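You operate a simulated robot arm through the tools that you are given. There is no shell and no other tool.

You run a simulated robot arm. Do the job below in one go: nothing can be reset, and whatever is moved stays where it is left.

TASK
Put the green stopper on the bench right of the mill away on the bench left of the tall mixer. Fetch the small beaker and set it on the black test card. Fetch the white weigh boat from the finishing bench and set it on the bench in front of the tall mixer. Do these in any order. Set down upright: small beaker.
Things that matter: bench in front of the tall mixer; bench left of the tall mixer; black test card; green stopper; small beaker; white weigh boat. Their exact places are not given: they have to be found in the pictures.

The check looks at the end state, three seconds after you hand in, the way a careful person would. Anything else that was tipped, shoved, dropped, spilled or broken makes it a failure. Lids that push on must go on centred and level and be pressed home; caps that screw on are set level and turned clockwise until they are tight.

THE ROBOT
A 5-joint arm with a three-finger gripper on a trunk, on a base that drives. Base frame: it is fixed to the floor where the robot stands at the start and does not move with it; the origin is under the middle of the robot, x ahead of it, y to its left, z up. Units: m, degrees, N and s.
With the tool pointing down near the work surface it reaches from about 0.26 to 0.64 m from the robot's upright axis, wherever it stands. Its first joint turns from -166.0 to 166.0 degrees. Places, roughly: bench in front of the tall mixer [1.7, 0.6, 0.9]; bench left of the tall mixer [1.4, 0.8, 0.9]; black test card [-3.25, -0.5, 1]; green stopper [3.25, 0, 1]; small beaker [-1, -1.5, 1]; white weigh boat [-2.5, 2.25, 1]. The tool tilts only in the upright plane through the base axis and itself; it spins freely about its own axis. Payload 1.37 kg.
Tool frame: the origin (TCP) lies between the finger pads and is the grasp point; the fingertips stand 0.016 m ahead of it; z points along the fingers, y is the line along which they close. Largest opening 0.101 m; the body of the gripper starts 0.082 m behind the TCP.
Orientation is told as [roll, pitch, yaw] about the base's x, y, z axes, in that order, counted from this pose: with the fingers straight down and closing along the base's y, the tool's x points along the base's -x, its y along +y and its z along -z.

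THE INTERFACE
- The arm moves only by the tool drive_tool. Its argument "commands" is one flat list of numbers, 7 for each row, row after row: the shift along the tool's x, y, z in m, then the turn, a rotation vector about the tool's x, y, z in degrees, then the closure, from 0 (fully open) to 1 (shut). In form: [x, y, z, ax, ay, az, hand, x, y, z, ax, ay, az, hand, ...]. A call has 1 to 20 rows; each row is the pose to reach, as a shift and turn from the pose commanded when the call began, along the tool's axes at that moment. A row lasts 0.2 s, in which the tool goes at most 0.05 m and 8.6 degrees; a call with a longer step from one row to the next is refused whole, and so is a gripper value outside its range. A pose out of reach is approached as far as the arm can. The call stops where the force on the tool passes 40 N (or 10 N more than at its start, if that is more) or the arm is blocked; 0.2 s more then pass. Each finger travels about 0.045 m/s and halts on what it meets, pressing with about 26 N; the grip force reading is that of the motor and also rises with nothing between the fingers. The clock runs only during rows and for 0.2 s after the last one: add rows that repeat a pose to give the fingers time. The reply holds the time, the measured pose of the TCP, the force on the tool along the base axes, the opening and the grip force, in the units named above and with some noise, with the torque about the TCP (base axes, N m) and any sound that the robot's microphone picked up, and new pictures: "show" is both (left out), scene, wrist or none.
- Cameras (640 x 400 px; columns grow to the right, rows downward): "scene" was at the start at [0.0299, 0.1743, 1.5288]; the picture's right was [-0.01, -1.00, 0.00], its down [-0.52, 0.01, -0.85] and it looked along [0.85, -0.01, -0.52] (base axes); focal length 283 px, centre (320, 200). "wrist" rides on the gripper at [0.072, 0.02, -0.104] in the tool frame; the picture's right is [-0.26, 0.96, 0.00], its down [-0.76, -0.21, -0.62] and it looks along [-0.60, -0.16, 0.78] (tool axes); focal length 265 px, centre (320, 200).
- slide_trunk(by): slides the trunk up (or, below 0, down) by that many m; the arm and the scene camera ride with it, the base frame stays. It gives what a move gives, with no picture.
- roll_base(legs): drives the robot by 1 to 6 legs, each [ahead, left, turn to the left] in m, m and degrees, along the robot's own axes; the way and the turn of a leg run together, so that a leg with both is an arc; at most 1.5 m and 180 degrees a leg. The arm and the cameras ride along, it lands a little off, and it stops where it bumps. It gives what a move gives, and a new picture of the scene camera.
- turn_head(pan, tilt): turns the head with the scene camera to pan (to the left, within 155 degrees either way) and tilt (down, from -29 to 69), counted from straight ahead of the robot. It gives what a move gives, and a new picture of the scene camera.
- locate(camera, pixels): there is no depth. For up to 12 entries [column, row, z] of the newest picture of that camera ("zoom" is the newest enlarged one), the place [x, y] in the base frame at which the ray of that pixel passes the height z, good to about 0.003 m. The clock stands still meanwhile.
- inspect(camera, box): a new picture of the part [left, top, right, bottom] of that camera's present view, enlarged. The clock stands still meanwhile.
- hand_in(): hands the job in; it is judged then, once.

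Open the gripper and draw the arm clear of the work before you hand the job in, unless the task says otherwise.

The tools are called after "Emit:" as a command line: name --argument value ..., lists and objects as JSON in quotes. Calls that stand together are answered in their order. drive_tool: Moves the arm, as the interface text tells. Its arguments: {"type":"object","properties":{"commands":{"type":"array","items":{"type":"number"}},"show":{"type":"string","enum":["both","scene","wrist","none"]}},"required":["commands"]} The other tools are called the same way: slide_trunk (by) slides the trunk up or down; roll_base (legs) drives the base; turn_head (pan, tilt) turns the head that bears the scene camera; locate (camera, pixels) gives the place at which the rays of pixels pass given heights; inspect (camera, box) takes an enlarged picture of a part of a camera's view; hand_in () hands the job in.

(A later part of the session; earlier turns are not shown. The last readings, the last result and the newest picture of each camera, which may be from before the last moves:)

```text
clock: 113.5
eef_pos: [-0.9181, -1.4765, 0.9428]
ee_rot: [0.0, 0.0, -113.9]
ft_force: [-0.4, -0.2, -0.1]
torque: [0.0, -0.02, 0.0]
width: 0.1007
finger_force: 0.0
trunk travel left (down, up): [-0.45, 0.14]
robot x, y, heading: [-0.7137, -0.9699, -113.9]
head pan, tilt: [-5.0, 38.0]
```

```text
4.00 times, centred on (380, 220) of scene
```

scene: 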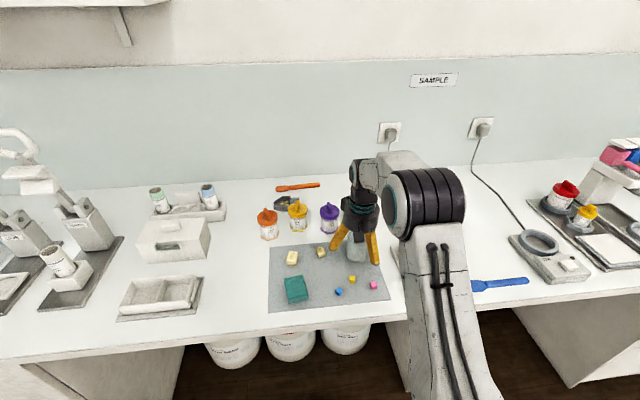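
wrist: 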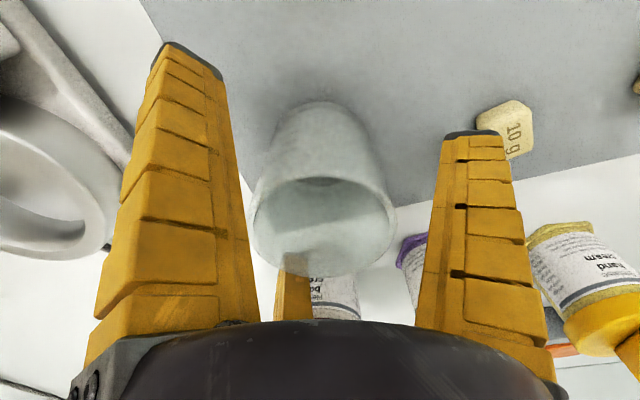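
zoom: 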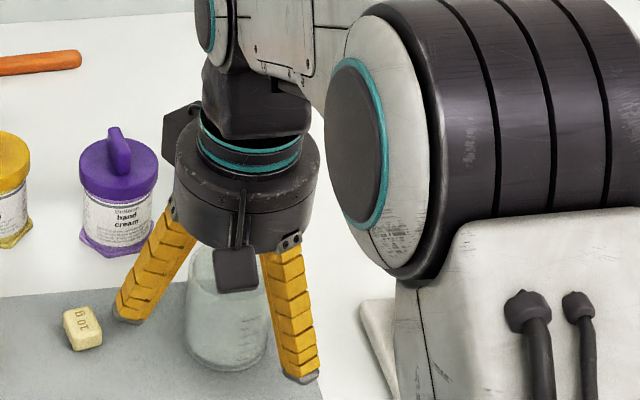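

The beaker sits between the fingers with clearance all round. I close gently.

Emit:
drive_tool --commands '[0, 0, 0, 0, 0, 0, 0.25, 0, 0, 0, 0, 0, 0, 0.3, 0, 0, 0, 0, 0, 0, 0.35, 0, 0, 0, 0, 0, 0, 0.4, 0, 0, 0, 0, 0, 0, 0.45, 0, 0, 0, 0, 0, 0, 0.5, 0, 0, 0, 0, 0, 0, 0.6, 0, 0, 0, 0, 0, 0, 0.8, 0, 0, 0, 0, 0, 0, 1, 0, 0, 0, 0, 0, 0, 1]'

Emit:
inspect --camera "scene" --box '[300, 170, 460, 270]'

```text
clock: 115.7
eef_pos: [-0.9171, -1.4772, 0.9429]
ee_rot: [0.0, -0.1, -113.9]
ft_force: [-0.6, 0.1, -0.6]
torque: [0.01, -0.03, 0.0]
width: 0.0589
finger_force: 26.2
trunk travel left (down, up): [-0.45, 0.14]
robot x, y, heading: [-0.7115, -0.9638, -113.7]
head pan, tilt: [-5.0, 38.0]
```

scene: 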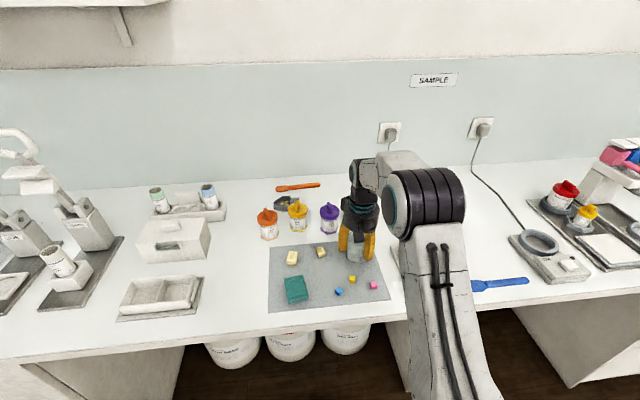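
wrist: 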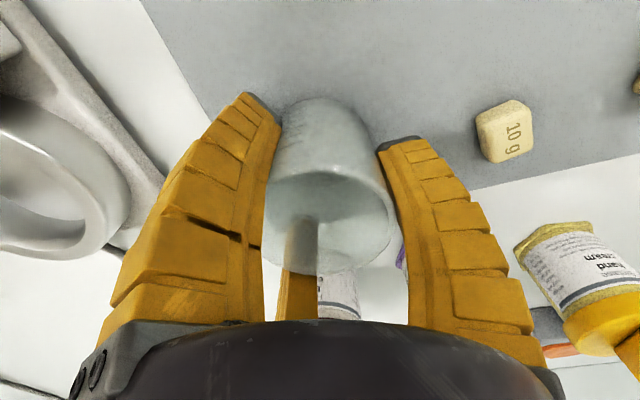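

```text
4.00 times, centred on (380, 220) of scene
```

zoom: 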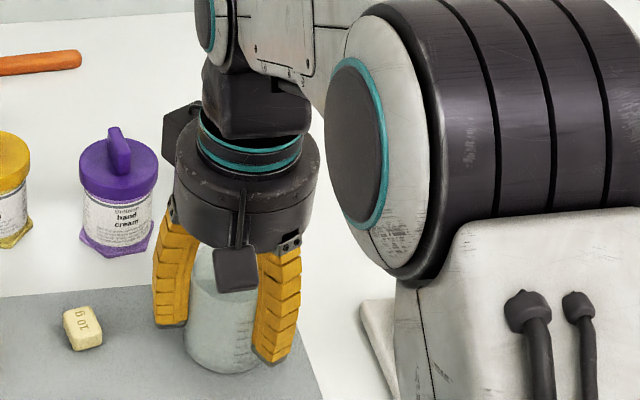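

Grip is firm (width 0.059, 26 N). I lift slowly, then check that it stays upright.

Emit:
drive_tool --commands '[0, 0, -0.004, 0, 0, 0, 1, 0, 0, -0.01, 0, 0, 0, 1, 0, 0, -0.02, 0, 0, 0, 1, 0, 0, -0.03, 0, 0, 0, 1, 0, 0, -0.03, 0, 0, 0, 1]'

Emit:
inspect --camera "scene" --box '[300, 170, 460, 270]'

```text
clock: 116.9
eef_pos: [-0.9186, -1.4758, 0.9721]
ee_rot: [0.0, 0.0, -113.9]
ft_force: [-0.1, 0.3, -1.0]
torque: [0.0, 0.01, -0.03]
width: 0.0582
finger_force: 26.4
trunk travel left (down, up): [-0.45, 0.14]
robot x, y, heading: [-0.7139, -0.9668, -114.0]
head pan, tilt: [-5.0, 38.0]
```

scene: 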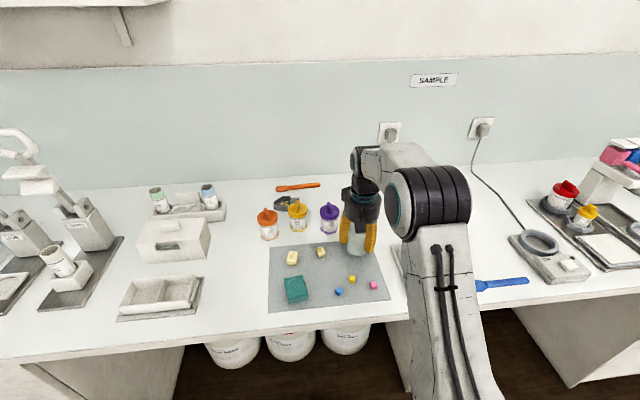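
wrist: 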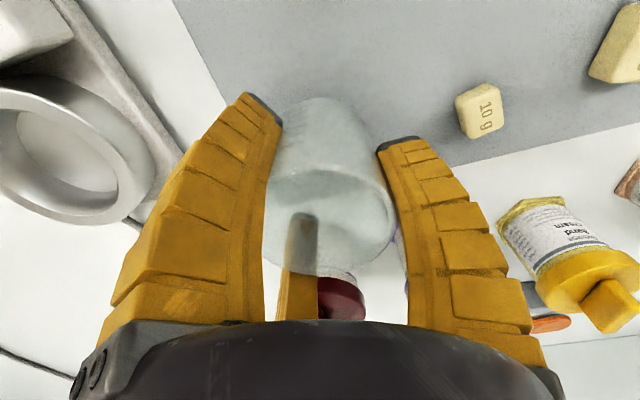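

```text
4.00 times, centred on (380, 220) of scene
```

zoom: 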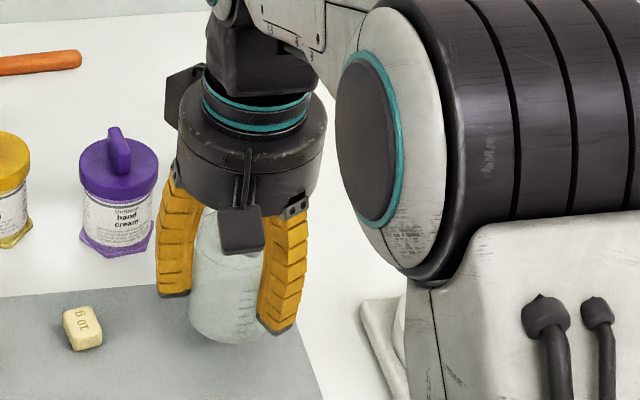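

The beaker lifted cleanly. I raise it to about 1.11, draw it back towards the robot, then back away from the bench.

Emit:
drive_tool --commands '[0, 0, -0.025, 0, 0, 0, 1, 0, 0, -0.05, 0, 0, 0, 1, 0, 0, -0.08, 0, 0, 0, 1, 0, 0, -0.11, 0, 0, 0, 1, 0.02, 0.01, -0.135, 0, 0, 0, 1, 0.05, 0.02, -0.145, 0, 0, 0, 1, 0.08, 0.03, -0.145, 0, 0, 0, 1, 0.11, 0.03, -0.145, 0, 0, 0, 1, 0.14, 0.03, -0.145, 0, 0, 0, 1, 0.16, 0.03, -0.145, 0, 0, 0, 1, 0.16, 0.03, -0.145, 0, 0, 0, 1]'

Emit:
roll_base --legs '[[-0.5, 0, 0], [0, -1.2, 0]]'

Emit:
turn_head --pan -30 --tilt 25

```text
clock: 119.3
eef_pos: [-0.8258, -1.3424, 1.1189]
ee_rot: [-0.1, -0.1, -113.8]
ft_force: [0.2, 0.2, -0.5]
torque: [-0.01, 0.01, -0.01]
width: 0.0579
finger_force: 26.2
trunk travel left (down, up): [-0.45, 0.14]
robot x, y, heading: [-0.7129, -0.9685, -114.1]
head pan, tilt: [-5.0, 38.0]
```

scene: 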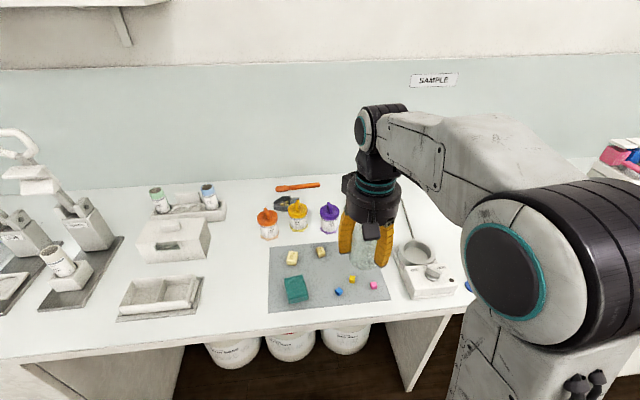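
wrist: 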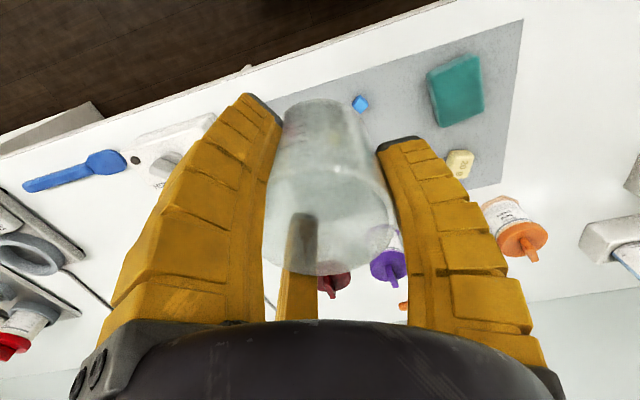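

```text
clock: 127.9
eef_pos: [-1.7248, -0.3861, 1.1189]
ee_rot: [0.1, 0.1, -114.4]
ft_force: [-0.7, 0.7, -0.3]
torque: [-0.04, 0.03, 0.0]
width: 0.0578
finger_force: 25.9
trunk travel left (down, up): [-0.45, 0.14]
robot x, y, heading: [-1.606, -0.0102, -114.4]
head pan, tilt: [-5.0, 38.0]
```

scene: 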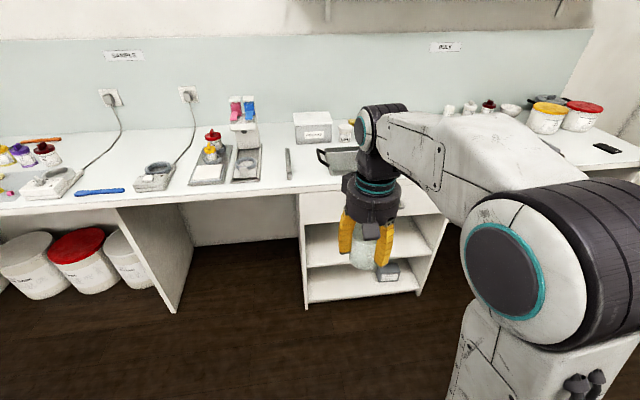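

```text
clock: 128.8
eef_pos: [-1.7247, -0.3874, 1.1191]
ee_rot: [0.0, -0.1, -114.5]
ft_force: [0.5, 0.1, -0.5]
torque: [0.01, 0.05, -0.02]
width: 0.0577
finger_force: 25.8
trunk travel left (down, up): [-0.45, 0.14]
robot x, y, heading: [-1.6062, -0.0103, -114.7]
head pan, tilt: [-30.0, 25.0]
```

scene: 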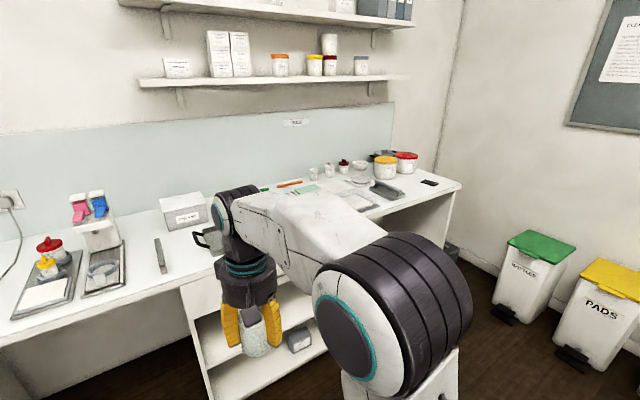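

A small black card appears near the bench's end at (428,182). I zoom and locate it.

Emit:
inspect --camera "scene" --box '[330, 140, 490, 240]'

Emit:
locate --camera "scene" --pixels '[[428, 182.5, 0.902], [421, 182, 0.902], [438, 183, 0.902], [460, 184, 0.9], [385, 192, 0.9], [430, 195, 0.9]]'

```text
4.00 times, centred on (410, 190) of scene
```

zoom: 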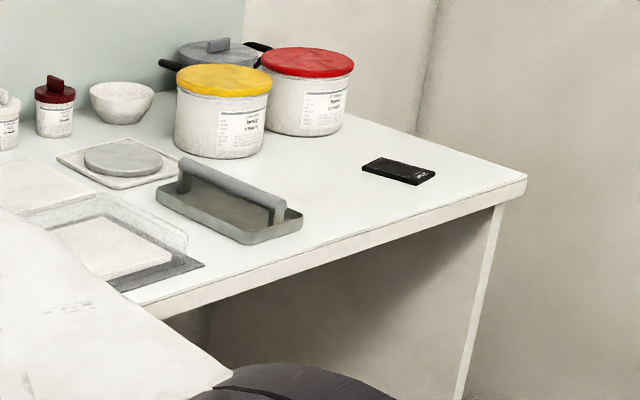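

```text
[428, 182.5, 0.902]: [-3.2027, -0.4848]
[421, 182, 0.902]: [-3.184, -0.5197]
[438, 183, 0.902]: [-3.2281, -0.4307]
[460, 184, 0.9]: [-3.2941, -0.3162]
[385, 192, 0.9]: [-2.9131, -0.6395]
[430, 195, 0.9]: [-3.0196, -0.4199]
```

The card is at about (-3.205,-0.478), near the bench end. I slide along to face it.

Emit:
roll_base --legs '[[0, 0, 1.0], [0, -1.2, 0]]'

Emit:
turn_head --pan 0 --tilt 35

```text
clock: 135.2
eef_pos: [-2.8145, 0.089, 1.1188]
ee_rot: [0.0, -0.1, -113.6]
ft_force: [-0.3, 0.2, 0.6]
torque: [-0.02, 0.02, -0.01]
width: 0.0573
finger_force: 26.2
trunk travel left (down, up): [-0.45, 0.14]
robot x, y, heading: [-2.703, 0.4679, -113.7]
head pan, tilt: [-30.0, 25.0]
```

scene: 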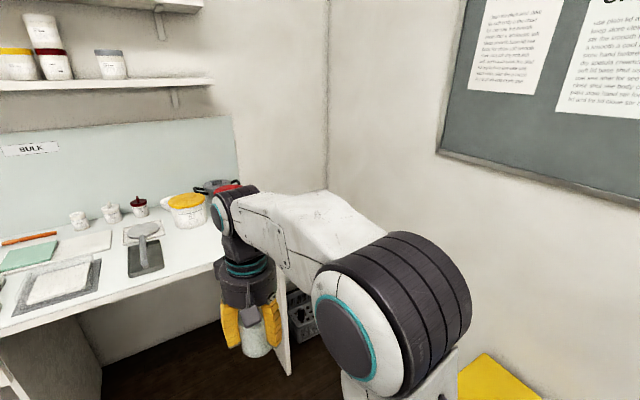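

```text
clock: 136.2
eef_pos: [-2.8149, 0.0892, 1.1192]
ee_rot: [0.1, 0.0, -113.6]
ft_force: [-0.3, 0.2, -0.6]
torque: [0.01, -0.02, 0.0]
width: 0.0573
finger_force: 25.6
trunk travel left (down, up): [-0.45, 0.14]
robot x, y, heading: [-2.7062, 0.4673, -113.6]
head pan, tilt: [0.0, 35.0]
```

scene: 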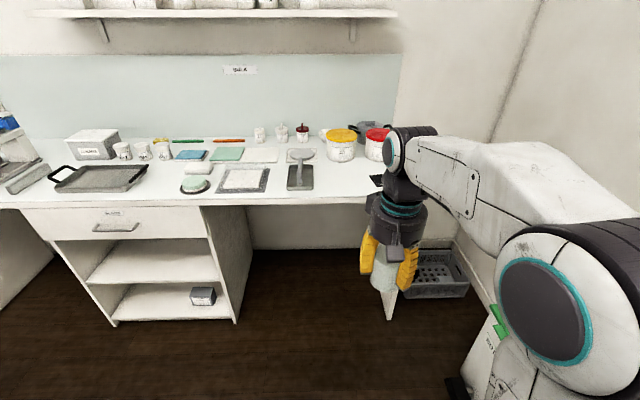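

The card peeks out at (378,180) behind the wrist. I check the clearance to the bins on the right and the grip on the beaker.

Emit:
turn_head --pan -60 --tilt 50

Emit:
drive_tool --commands '[0, 0, 0, 0, 0, 0, 1]' --show "wrist"

Emit:
locate --camera "scene" --pixels '[[320, 200, 0.0], [100, 300, 0], [320, 300, 0]]'

```text
clock: 137.5
eef_pos: [-2.8156, 0.0891, 1.1184]
ee_rot: [0.0, 0.0, -113.6]
ft_force: [0.0, 0.4, 0.4]
torque: [0.02, -0.01, 0.02]
width: 0.0574
finger_force: 26.2
trunk travel left (down, up): [-0.45, 0.14]
robot x, y, heading: [-2.7032, 0.4673, -113.2]
head pan, tilt: [-60.0, 50.0]
```

scene: 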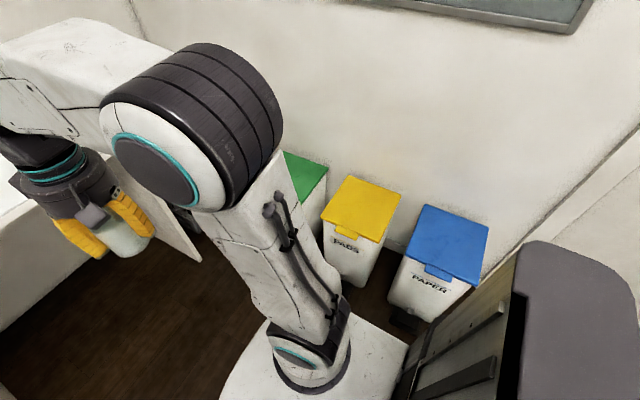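

```text
clock: 137.9
eef_pos: [-2.8146, 0.0892, 1.1187]
ee_rot: [0.0, 0.0, -113.5]
ft_force: [-1.3, -0.4, -0.6]
torque: [0.03, 0.0, 0.02]
width: 0.0575
finger_force: 25.8
trunk travel left (down, up): [-0.45, 0.14]
robot x, y, heading: [-2.7019, 0.4672, -113.4]
head pan, tilt: [-60.0, 50.0]
```

wrist: 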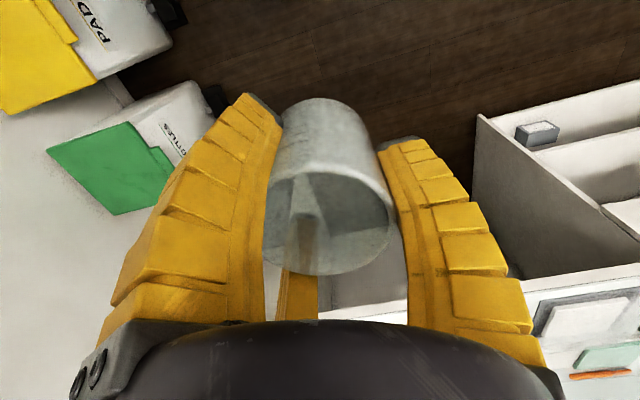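

```text
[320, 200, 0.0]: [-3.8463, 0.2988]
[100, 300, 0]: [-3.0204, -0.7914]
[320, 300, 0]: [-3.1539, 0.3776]
```

The beaker is steady. The bins' fronts are about 0.5 m to the right of the base axis, so straight ahead is clear. I drive ahead 0.3 m and look at the card.

Emit:
roll_base --legs '[[0.3, -0.02, 0]]'

Emit:
turn_head --pan -12 --tilt 35

```text
clock: 139.9
eef_pos: [-2.9518, -0.1769, 1.1179]
ee_rot: [0.0, 0.0, -113.4]
ft_force: [0.5, 0.0, -0.7]
torque: [-0.01, -0.01, 0.02]
width: 0.0577
finger_force: 25.5
trunk travel left (down, up): [-0.45, 0.14]
robot x, y, heading: [-2.8398, 0.2005, -113.1]
head pan, tilt: [-60.0, 50.0]
```

scene: 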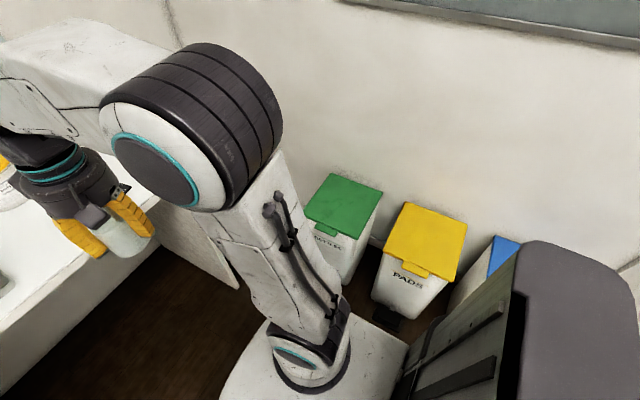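

```text
clock: 141.1
eef_pos: [-2.9506, -0.1758, 1.1192]
ee_rot: [-0.1, 0.0, -113.3]
ft_force: [0.3, -0.9, -0.9]
torque: [0.01, -0.01, -0.01]
width: 0.0571
finger_force: 25.5
trunk travel left (down, up): [-0.45, 0.14]
robot x, y, heading: [-2.8414, 0.2027, -113.7]
head pan, tilt: [-12.0, 35.0]
```

scene: 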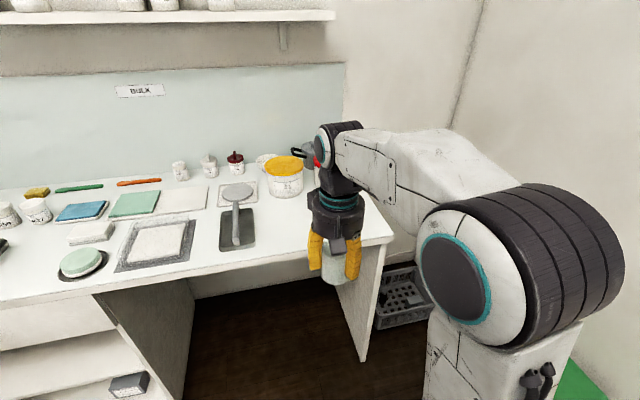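

The wrist hides the card, but the way is clear. I drive the last 0.22 m and look through the wrist camera.

Emit:
roll_base --legs '[[0.22, -0.01, 0]]'

Emit:
drive_tool --commands '[0, 0, 0, 0, 0, 0, 1]'

```text
clock: 142.8
eef_pos: [-3.0465, -0.374, 1.1183]
ee_rot: [0.0, 0.1, -113.3]
ft_force: [-0.3, 0.4, -0.1]
torque: [0.0, 0.02, 0.01]
width: 0.0574
finger_force: 25.8
trunk travel left (down, up): [-0.45, 0.14]
robot x, y, heading: [-2.9351, 0.0035, -113.5]
head pan, tilt: [-12.0, 35.0]
```

scene: 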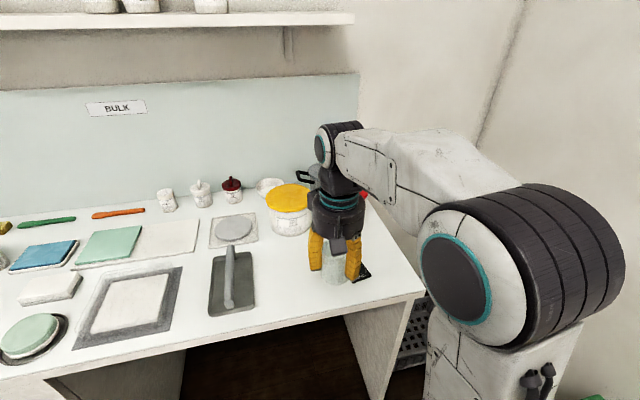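

```text
clock: 143.2
eef_pos: [-3.0465, -0.3725, 1.118]
ee_rot: [0.0, 0.0, -113.4]
ft_force: [0.6, 0.3, -0.4]
torque: [-0.01, -0.03, -0.01]
width: 0.0573
finger_force: 26.7
trunk travel left (down, up): [-0.45, 0.14]
robot x, y, heading: [-2.9348, 0.0079, -113.5]
head pan, tilt: [-12.0, 35.0]
```

scene: 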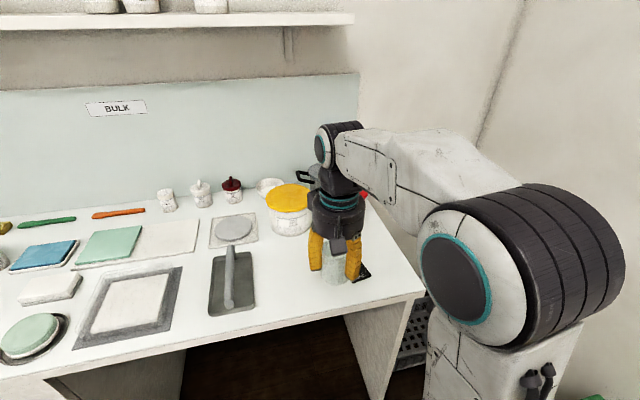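
wrist: 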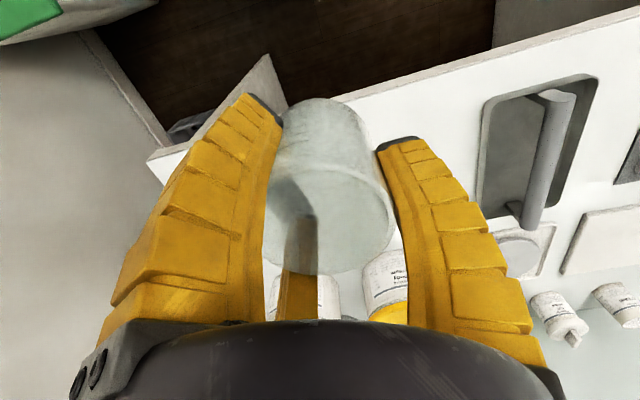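

The card is hidden under the hand; only its right end shows at scene (364,270). I shift the tool left 0.14 m to uncover it.

Emit:
drive_tool --commands '[0, 0.03, 0, 0, 0, 0, 1, 0, 0.065, 0, 0, 0, 0, 1, 0, 0.1, 0, 0, 0, 0, 1, 0, 0.14, 0, 0, 0, 0, 1, 0, 0.18, 0, 0, 0, 0, 1, 0, 0.18, 0, 0, 0, 0, 1]'

Emit:
inspect --camera "scene" --box '[300, 210, 460, 310]'

```text
clock: 144.6
eef_pos: [-2.8811, -0.4452, 1.1176]
ee_rot: [0.0, -0.1, -113.3]
ft_force: [0.8, 0.0, -0.7]
torque: [0.01, -0.01, -0.03]
width: 0.0573
finger_force: 26.0
trunk travel left (down, up): [-0.45, 0.14]
robot x, y, heading: [-2.9365, 0.0026, -113.3]
head pan, tilt: [-12.0, 35.0]
```

scene: 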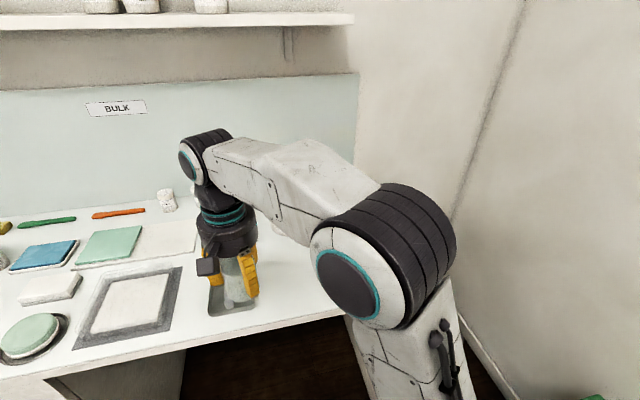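
wrist: 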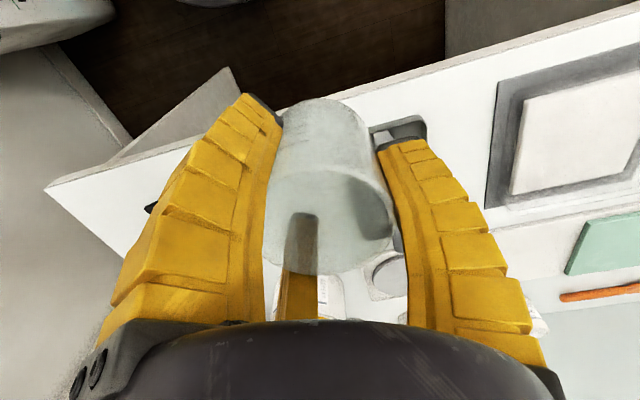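

```text
4.00 times, centred on (380, 260) of scene
```

zoom: 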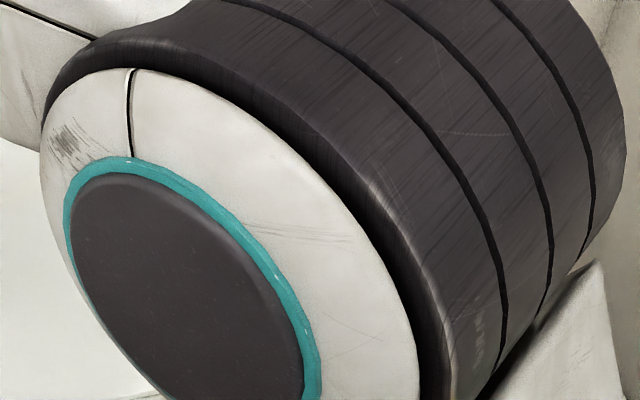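

Now the elbow hides it; I swing the tool the other way instead, to the right of the card.

Emit:
drive_tool --commands '[0, -0.04, 0, 0, 0, 0, 1, 0, -0.08, 0, 0, 0, 0, 1, 0, -0.12, 0, 0, 0, 0, 1, 0, -0.16, 0, 0, 0, 0, 1, 0, -0.2, 0, 0, 0, 0, 1, 0, -0.24, 0, 0, 0, 0, 1, 0, -0.28, 0, 0, 0, 0, 1, 0, -0.32, 0, 0, 0, 0, 1, 0, -0.36, 0, 0, 0, 0, 1, 0, -0.4, 0, 0, 0, 0, 1, 0, -0.4, 0, 0, 0, 0, 1]'

Emit:
inspect --camera "scene" --box '[270, 210, 430, 310]'

```text
clock: 147.0
eef_pos: [-3.2484, -0.2854, 1.1175]
ee_rot: [0.1, 0.0, -113.3]
ft_force: [0.0, 0.6, 0.0]
torque: [-0.02, 0.03, 0.03]
width: 0.0571
finger_force: 26.6
trunk travel left (down, up): [-0.45, 0.14]
robot x, y, heading: [-2.9384, 0.0066, -113.2]
head pan, tilt: [-12.0, 35.0]
```

scene: 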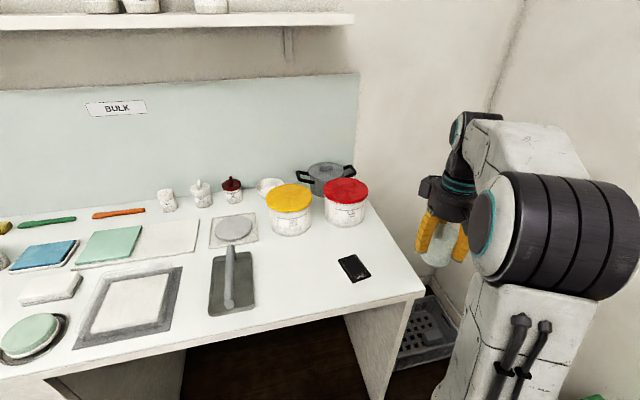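
wrist: 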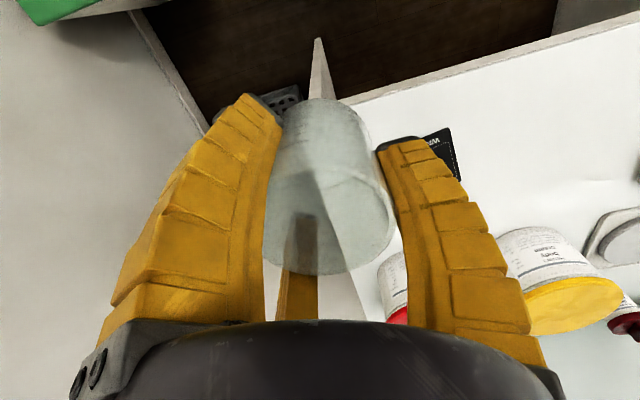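

```text
4.00 times, centred on (350, 260) of scene
```

zoom: 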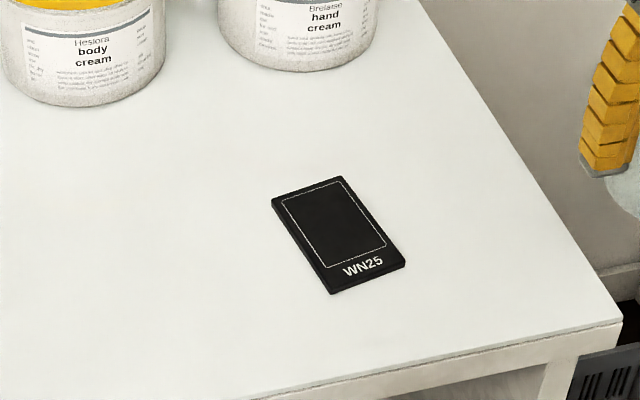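

The card with its printed frame is clear now: corners at zoom (272,197), (343,176), (404,262), (332,293). I locate them.

Emit:
locate --camera "zoom" --pixels '[[272, 197, 0.904], [343, 177, 0.904], [404, 262, 0.904], [332, 290, 0.904], [338, 231, 0.904], [334, 225, 0.904], [332, 293, 0.9], [404, 264, 0.9], [625, 320, 0.9], [100, 105, 0.9], [300, 70, 0.9]]'

```text
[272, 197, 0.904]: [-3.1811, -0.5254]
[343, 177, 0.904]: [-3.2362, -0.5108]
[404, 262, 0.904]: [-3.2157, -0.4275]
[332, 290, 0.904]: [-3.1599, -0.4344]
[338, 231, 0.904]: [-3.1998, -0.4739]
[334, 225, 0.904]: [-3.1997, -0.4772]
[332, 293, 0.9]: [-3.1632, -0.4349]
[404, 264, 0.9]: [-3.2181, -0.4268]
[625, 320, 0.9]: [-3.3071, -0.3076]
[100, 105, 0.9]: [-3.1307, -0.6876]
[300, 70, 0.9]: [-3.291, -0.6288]
```

I cross-check the visible card corner in the wrist view at about (448,128).

Emit:
inspect --camera "wrist" --box '[384, 105, 496, 175]'

Emit:
locate --camera "wrist" --pixels '[[448, 128, 0.904], [460, 181, 0.904]]'

```text
5.71 times, centred on (440, 140) of wrist
```

zoom: 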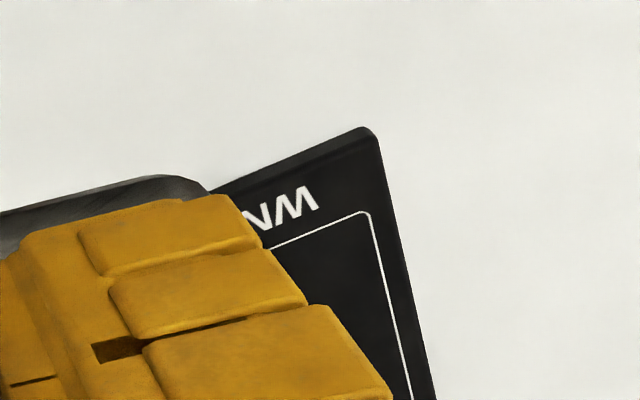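

```text
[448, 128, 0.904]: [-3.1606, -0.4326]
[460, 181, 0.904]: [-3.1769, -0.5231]
```

Both cameras agree, so the card centre is (-3.199,-0.474). I move the beaker above it, then descend to just above.

Emit:
drive_tool --commands '[-0.03, 0.025, 0, 0, 0, 0, 1, -0.06, 0.05, 0, 0, 0, 0, 1, -0.09, 0.075, 0, 0, 0, 0, 1, -0.12, 0.1, 0, 0, 0, 0, 1, -0.1557, 0.12, 0, 0, 0, 0, 1, -0.1557, 0.12, 0.03, 0, 0, 0, 1, -0.1557, 0.12, 0.06, 0, 0, 0, 1, -0.1557, 0.12, 0.09, 0, 0, 0, 1, -0.1557, 0.12, 0.12, 0, 0, 0, 1, -0.1557, 0.12, 0.145, 0, 0, 0, 1, -0.1557, 0.12, 0.155, 0, 0, 0, 1, -0.1557, 0.12, 0.155, 0, 0, 0, 1]'

Emit:
inspect --camera "scene" --box '[270, 190, 430, 290]'

Emit:
inspect --camera "wrist" --box '[200, 50, 440, 200]'

```text
clock: 149.6
eef_pos: [-3.2001, -0.4761, 0.9645]
ee_rot: [0.0, 0.0, -113.2]
ft_force: [-0.7, -0.3, -0.4]
torque: [0.0, 0.03, 0.02]
width: 0.0573
finger_force: 25.8
trunk travel left (down, up): [-0.45, 0.14]
robot x, y, heading: [-2.9372, 0.0047, -113.1]
head pan, tilt: [-12.0, 35.0]
```

scene: 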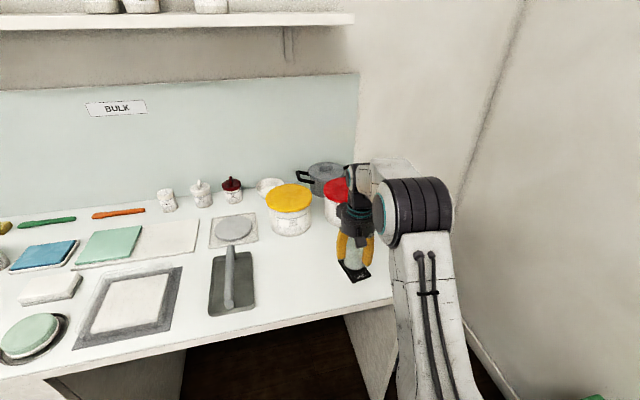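
wrist: 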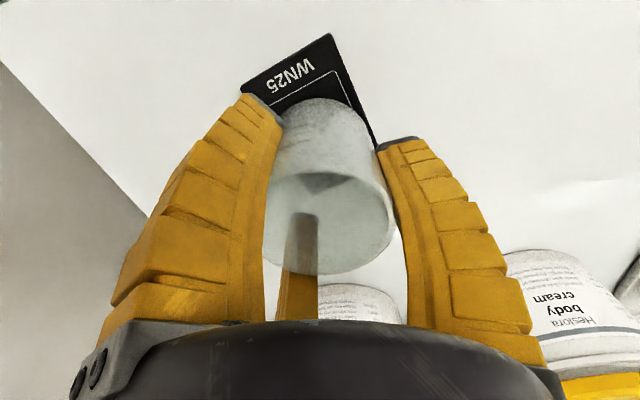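

```text
4.00 times, centred on (350, 240) of scene
```

zoom: 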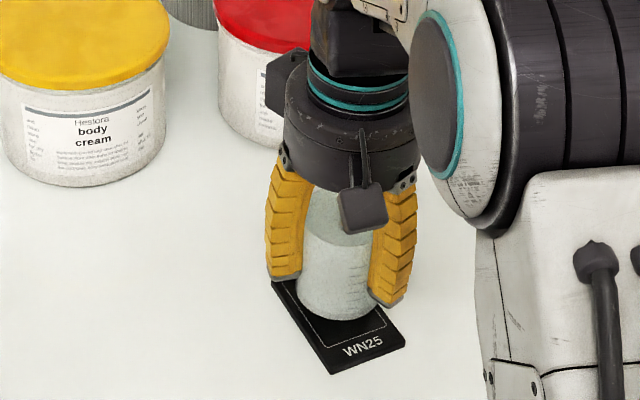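

```text
2.67 times, centred on (320, 125) of wrist
```

zoom: 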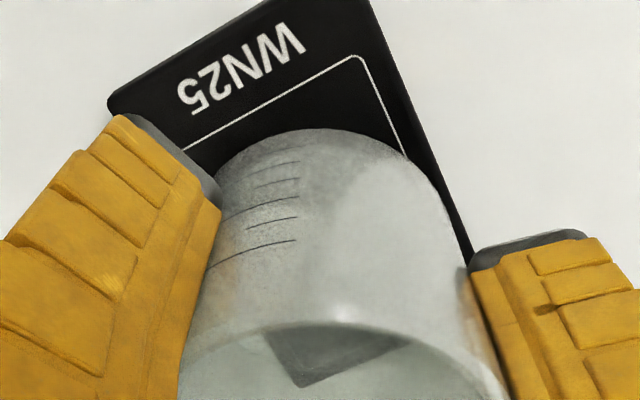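

The beaker is centred over the card. I lower in millimetre steps, watching the force.

Emit:
drive_tool --commands '[0, 0, 0.005, 0, 0, 0, 1, 0, 0, 0.01, 0, 0, 0, 1, 0, 0, 0.014, 0, 0, 0, 1, 0, 0, 0.016, 0, 0, 0, 1, 0, 0, 0.017, 0, 0, 0, 1, 0, 0, 0.017, 0, 0, 0, 1]'

Emit:
inspect --camera "scene" --box '[310, 225, 390, 275]'

```text
clock: 151.0
eef_pos: [-3.1996, -0.4765, 0.9477]
ee_rot: [0.0, -0.1, -113.3]
ft_force: [1.2, 0.4, 13.5]
torque: [0.07, -0.1, 0.0]
width: 0.0574
finger_force: 26.1
trunk travel left (down, up): [-0.45, 0.14]
robot x, y, heading: [-2.9368, 0.0038, -113.4]
head pan, tilt: [-12.0, 35.0]
```

scene: 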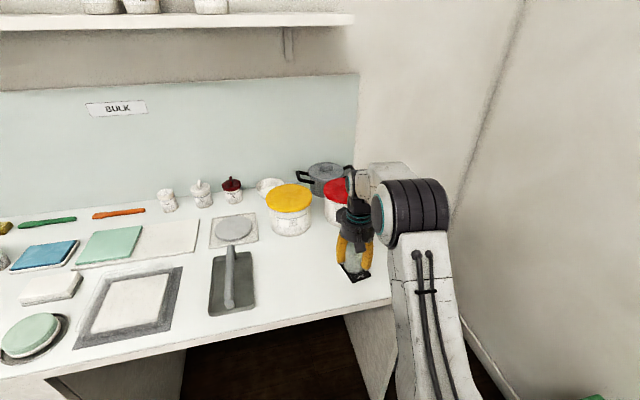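
wrist: 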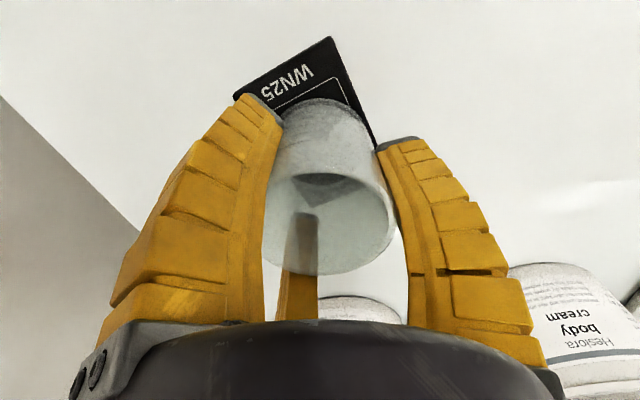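

```text
8.00 times, centred on (350, 250) of scene
```

zoom: 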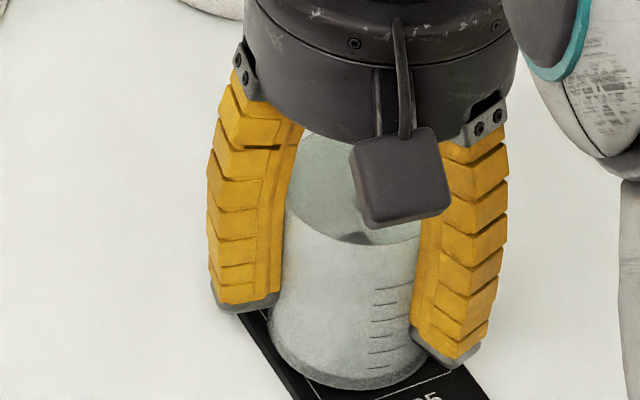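

Contact at 13.5 N: the beaker stands on the card. I relieve 1 mm and open slowly.

Emit:
drive_tool --commands '[0, 0, -0.001, 0, 0, 0, 1, 0, 0, -0.001, 0, 0, 0, 0.42, 0, 0, -0.001, 0, 0, 0, 0.36, 0, 0, -0.001, 0, 0, 0, 0.3, 0, 0, -0.001, 0, 0, 0, 0.2, 0, 0, -0.001, 0, 0, 0, 0.1, 0, 0, -0.001, 0, 0, 0, 0, 0, 0, -0.001, 0, 0, 0, 0]'

Emit:
inspect --camera "scene" --box '[310, 225, 390, 275]'

```text
clock: 152.8
eef_pos: [-3.2002, -0.4763, 0.9469]
ee_rot: [0.0, 0.1, -113.3]
ft_force: [-0.1, 0.4, -0.4]
torque: [-0.01, 0.03, 0.02]
width: 0.1005
finger_force: 0.1
trunk travel left (down, up): [-0.45, 0.14]
robot x, y, heading: [-2.9386, 0.0026, -113.4]
head pan, tilt: [-12.0, 35.0]
```

scene: 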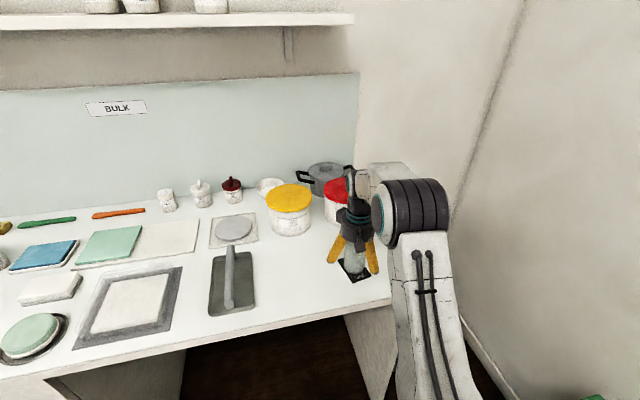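
wrist: 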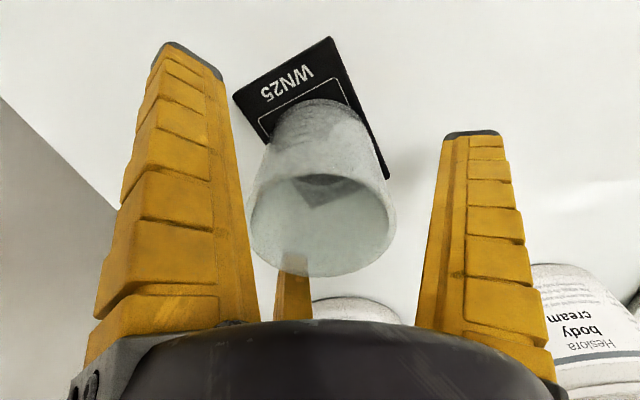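

```text
8.00 times, centred on (350, 250) of scene
```

zoom: 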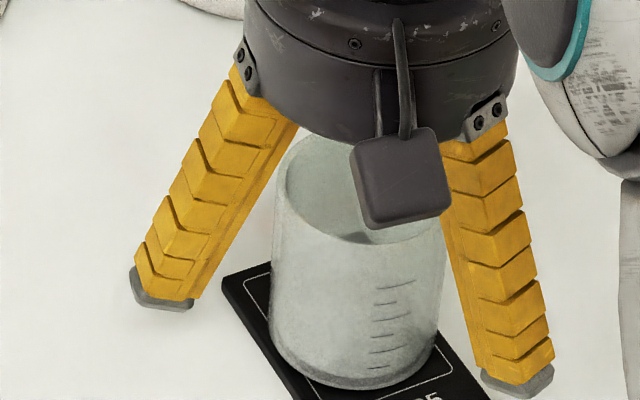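

The beaker stands upright on the card, free of the fingers. I rise straight up and retract.

Emit:
drive_tool --commands '[0, 0, -0.03, 0, 0, 0, 0, 0, 0, -0.065, 0, 0, 0, 0, 0, 0, -0.1, 0, 0, 0, 0, 0, 0, -0.14, 0, 0, 0, 0, 0, 0, -0.165, 0, 0, 0, 0, 0.04, 0.01, -0.165, 0, 0, 0, 0, 0.08, 0.03, -0.165, 0, 0, 0, 0, 0.12, 0.05, -0.165, 0, 0, 0, 0, 0.15, 0.06, -0.165, 0, 0, 0, 0, 0.15, 0.06, -0.165, 0, 0, 0, 0]'

Emit:
inspect --camera "wrist" --box '[200, 100, 440, 250]'

```text
clock: 155.0
eef_pos: [-3.0851, -0.3613, 1.1129]
ee_rot: [-0.1, 0.0, -113.3]
ft_force: [0.2, 0.4, 0.4]
torque: [0.0, -0.03, -0.01]
width: 0.1009
finger_force: 0.0
trunk travel left (down, up): [-0.45, 0.14]
robot x, y, heading: [-2.9362, 0.0022, -113.5]
head pan, tilt: [-12.0, 35.0]
```

scene: 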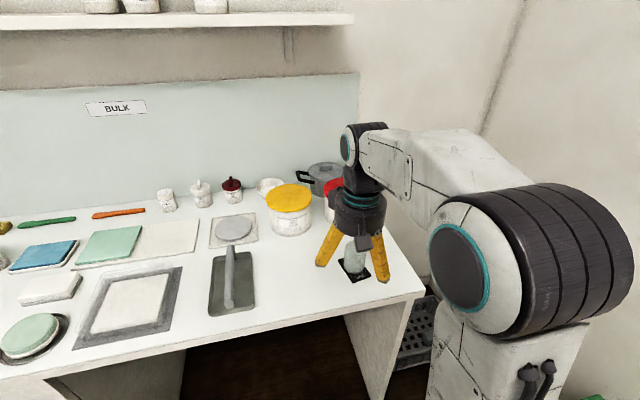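
wrist: 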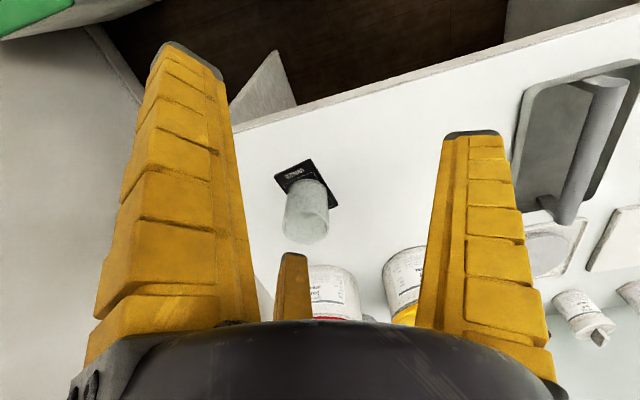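

```text
2.67 times, centred on (320, 175) of wrist
```

zoom: 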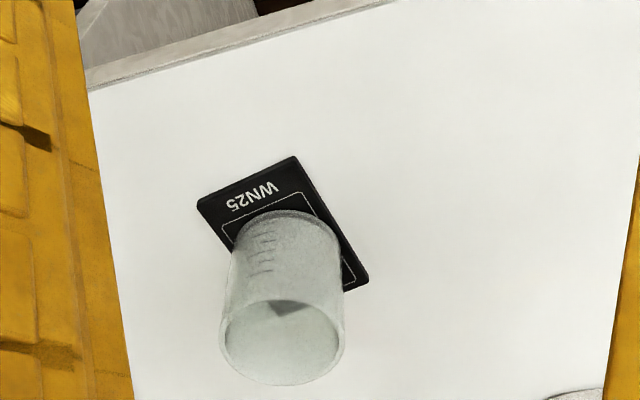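

The beaker is safely on the card. Next the weigh boat: I back off, turn round to face the opposite bench and look.

Emit:
roll_base --legs '[[-0.95, 0, 0], [0, 0, 180]]'

Emit:
turn_head --pan 0 --tilt 28

Emit:
turn_head --pan 35 --tilt 28

```text
clock: 167.2
eef_pos: [-2.3961, 1.2381, 1.1127]
ee_rot: [0.0, 0.0, 65.2]
ft_force: [0.1, 0.0, -0.7]
torque: [0.0, 0.0, -0.03]
width: 0.1005
finger_force: 0.1
trunk travel left (down, up): [-0.45, 0.14]
robot x, y, heading: [-2.5577, 0.8764, 65.3]
head pan, tilt: [-12.0, 35.0]
```

scene: 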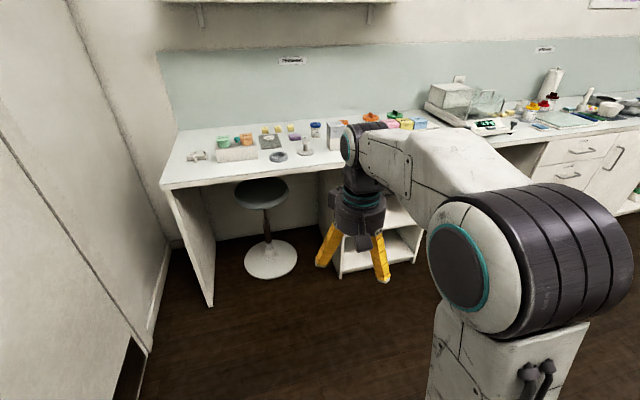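

```text
clock: 168.0
eef_pos: [-2.3978, 1.237, 1.1131]
ee_rot: [0.1, 0.0, 65.2]
ft_force: [-0.6, -0.5, 0.6]
torque: [-0.01, 0.03, 0.01]
width: 0.1005
finger_force: 0.0
trunk travel left (down, up): [-0.45, 0.14]
robot x, y, heading: [-2.5535, 0.8765, 65.0]
head pan, tilt: [0.0, 28.0]
```

scene: 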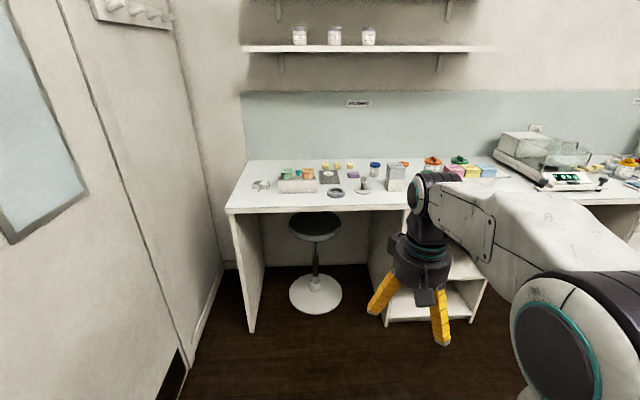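

```text
clock: 169.0
eef_pos: [-2.3972, 1.2379, 1.1133]
ee_rot: [0.0, 0.1, 65.0]
ft_force: [0.2, 0.0, -0.2]
torque: [0.0, 0.03, -0.02]
width: 0.1007
finger_force: 0.1
trunk travel left (down, up): [-0.45, 0.14]
robot x, y, heading: [-2.5567, 0.8755, 65.3]
head pan, tilt: [35.0, 28.0]
```

scene: 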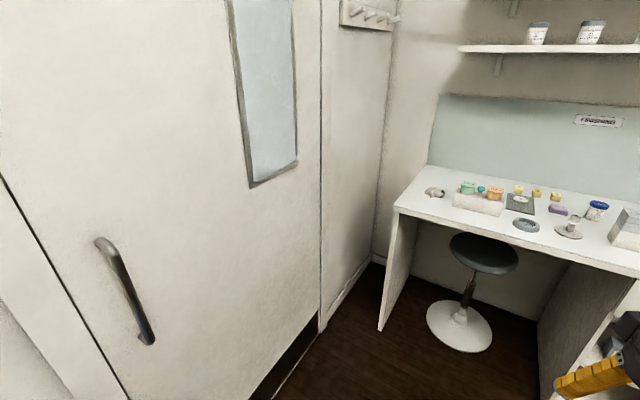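

This is the finishing bench, with a stool beneath. I zoom to find the white weigh boat.

Emit:
inspect --camera "scene" --box '[390, 150, 640, 306]'

Emit:
turn_head --pan 8 --tilt 28

Emit:
inspect --camera "scene" --box '[260, 140, 460, 265]'

Emit:
inspect --camera "scene" --box '[430, 110, 640, 241]'

```text
2.56 times, centred on (515, 228) of scene
```

zoom: 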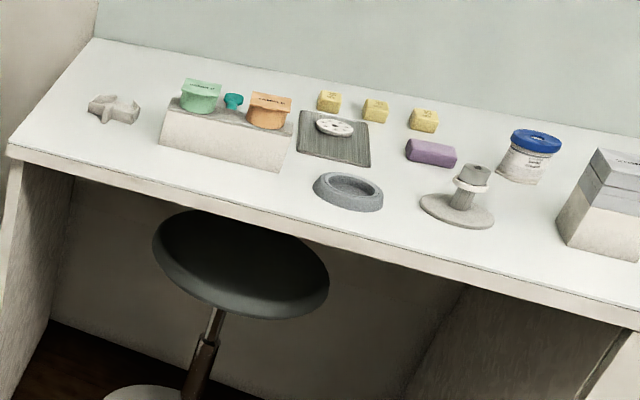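

```text
clock: 169.9
eef_pos: [-2.396, 1.2389, 1.113]
ee_rot: [0.1, 0.0, 65.1]
ft_force: [0.3, 0.9, -0.5]
torque: [-0.01, -0.03, -0.01]
width: 0.1007
finger_force: 0.1
trunk travel left (down, up): [-0.45, 0.14]
robot x, y, heading: [-2.5555, 0.877, 65.0]
head pan, tilt: [8.0, 28.0]
```

scene: 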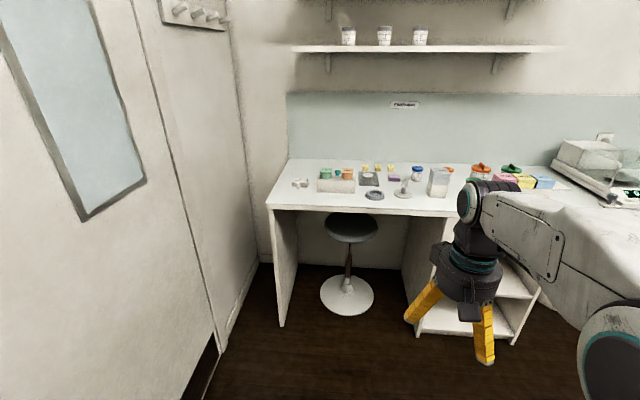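

```text
3.20 times, centred on (360, 202) of scene
```

zoom: 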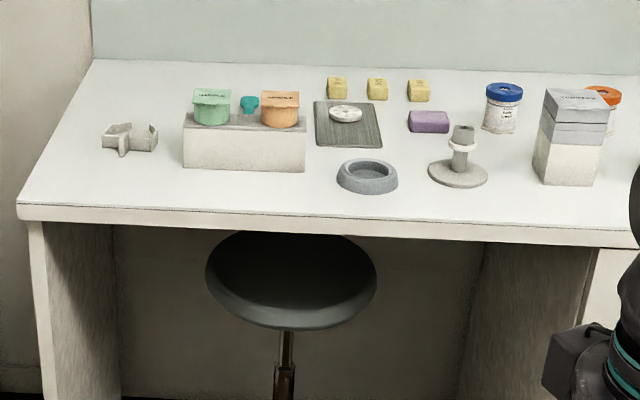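

```text
3.05 times, centred on (535, 176) of scene
```

zoom: 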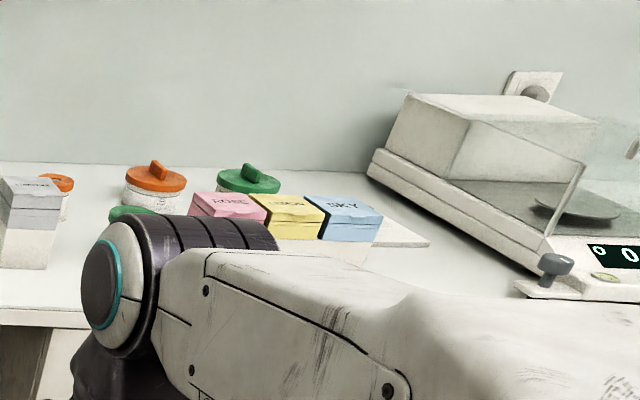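

I check the whitish item at scene (301,183) more closely and locate the candidates.

Emit:
inspect --camera "scene" --box '[280, 160, 360, 210]'

Emit:
locate --camera "scene" --pixels '[[301, 185, 0.9], [337, 190, 0.9], [368, 177, 0.9], [375, 196, 0.9], [403, 193, 0.9], [437, 195, 0.9], [265, 205, 0.9], [480, 178, 0.9]]'

Emit:
inspect --camera "scene" --box '[350, 150, 450, 212]'

```text
8.00 times, centred on (320, 185) of scene
```

zoom: 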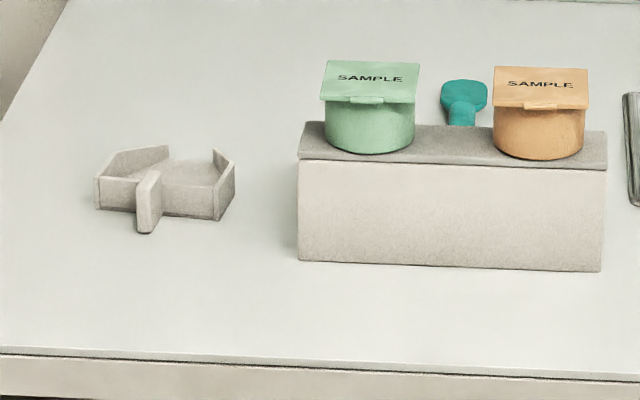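

```text
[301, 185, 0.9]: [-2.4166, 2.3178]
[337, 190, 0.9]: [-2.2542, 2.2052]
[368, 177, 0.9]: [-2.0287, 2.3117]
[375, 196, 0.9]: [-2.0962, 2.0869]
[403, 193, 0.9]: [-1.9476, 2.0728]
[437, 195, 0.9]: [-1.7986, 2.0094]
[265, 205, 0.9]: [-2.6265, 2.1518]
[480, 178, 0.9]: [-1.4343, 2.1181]
```

```text
6.40 times, centred on (400, 181) of scene
```

zoom: 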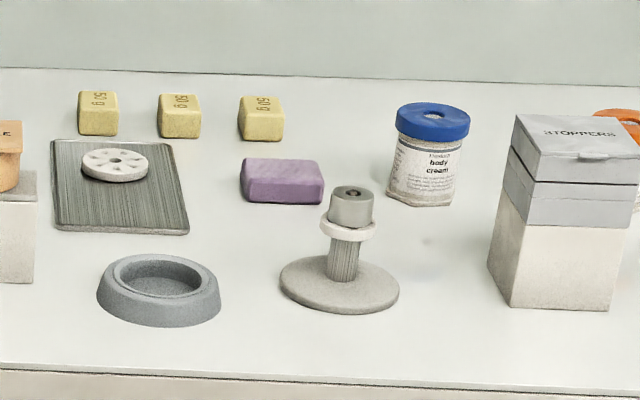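

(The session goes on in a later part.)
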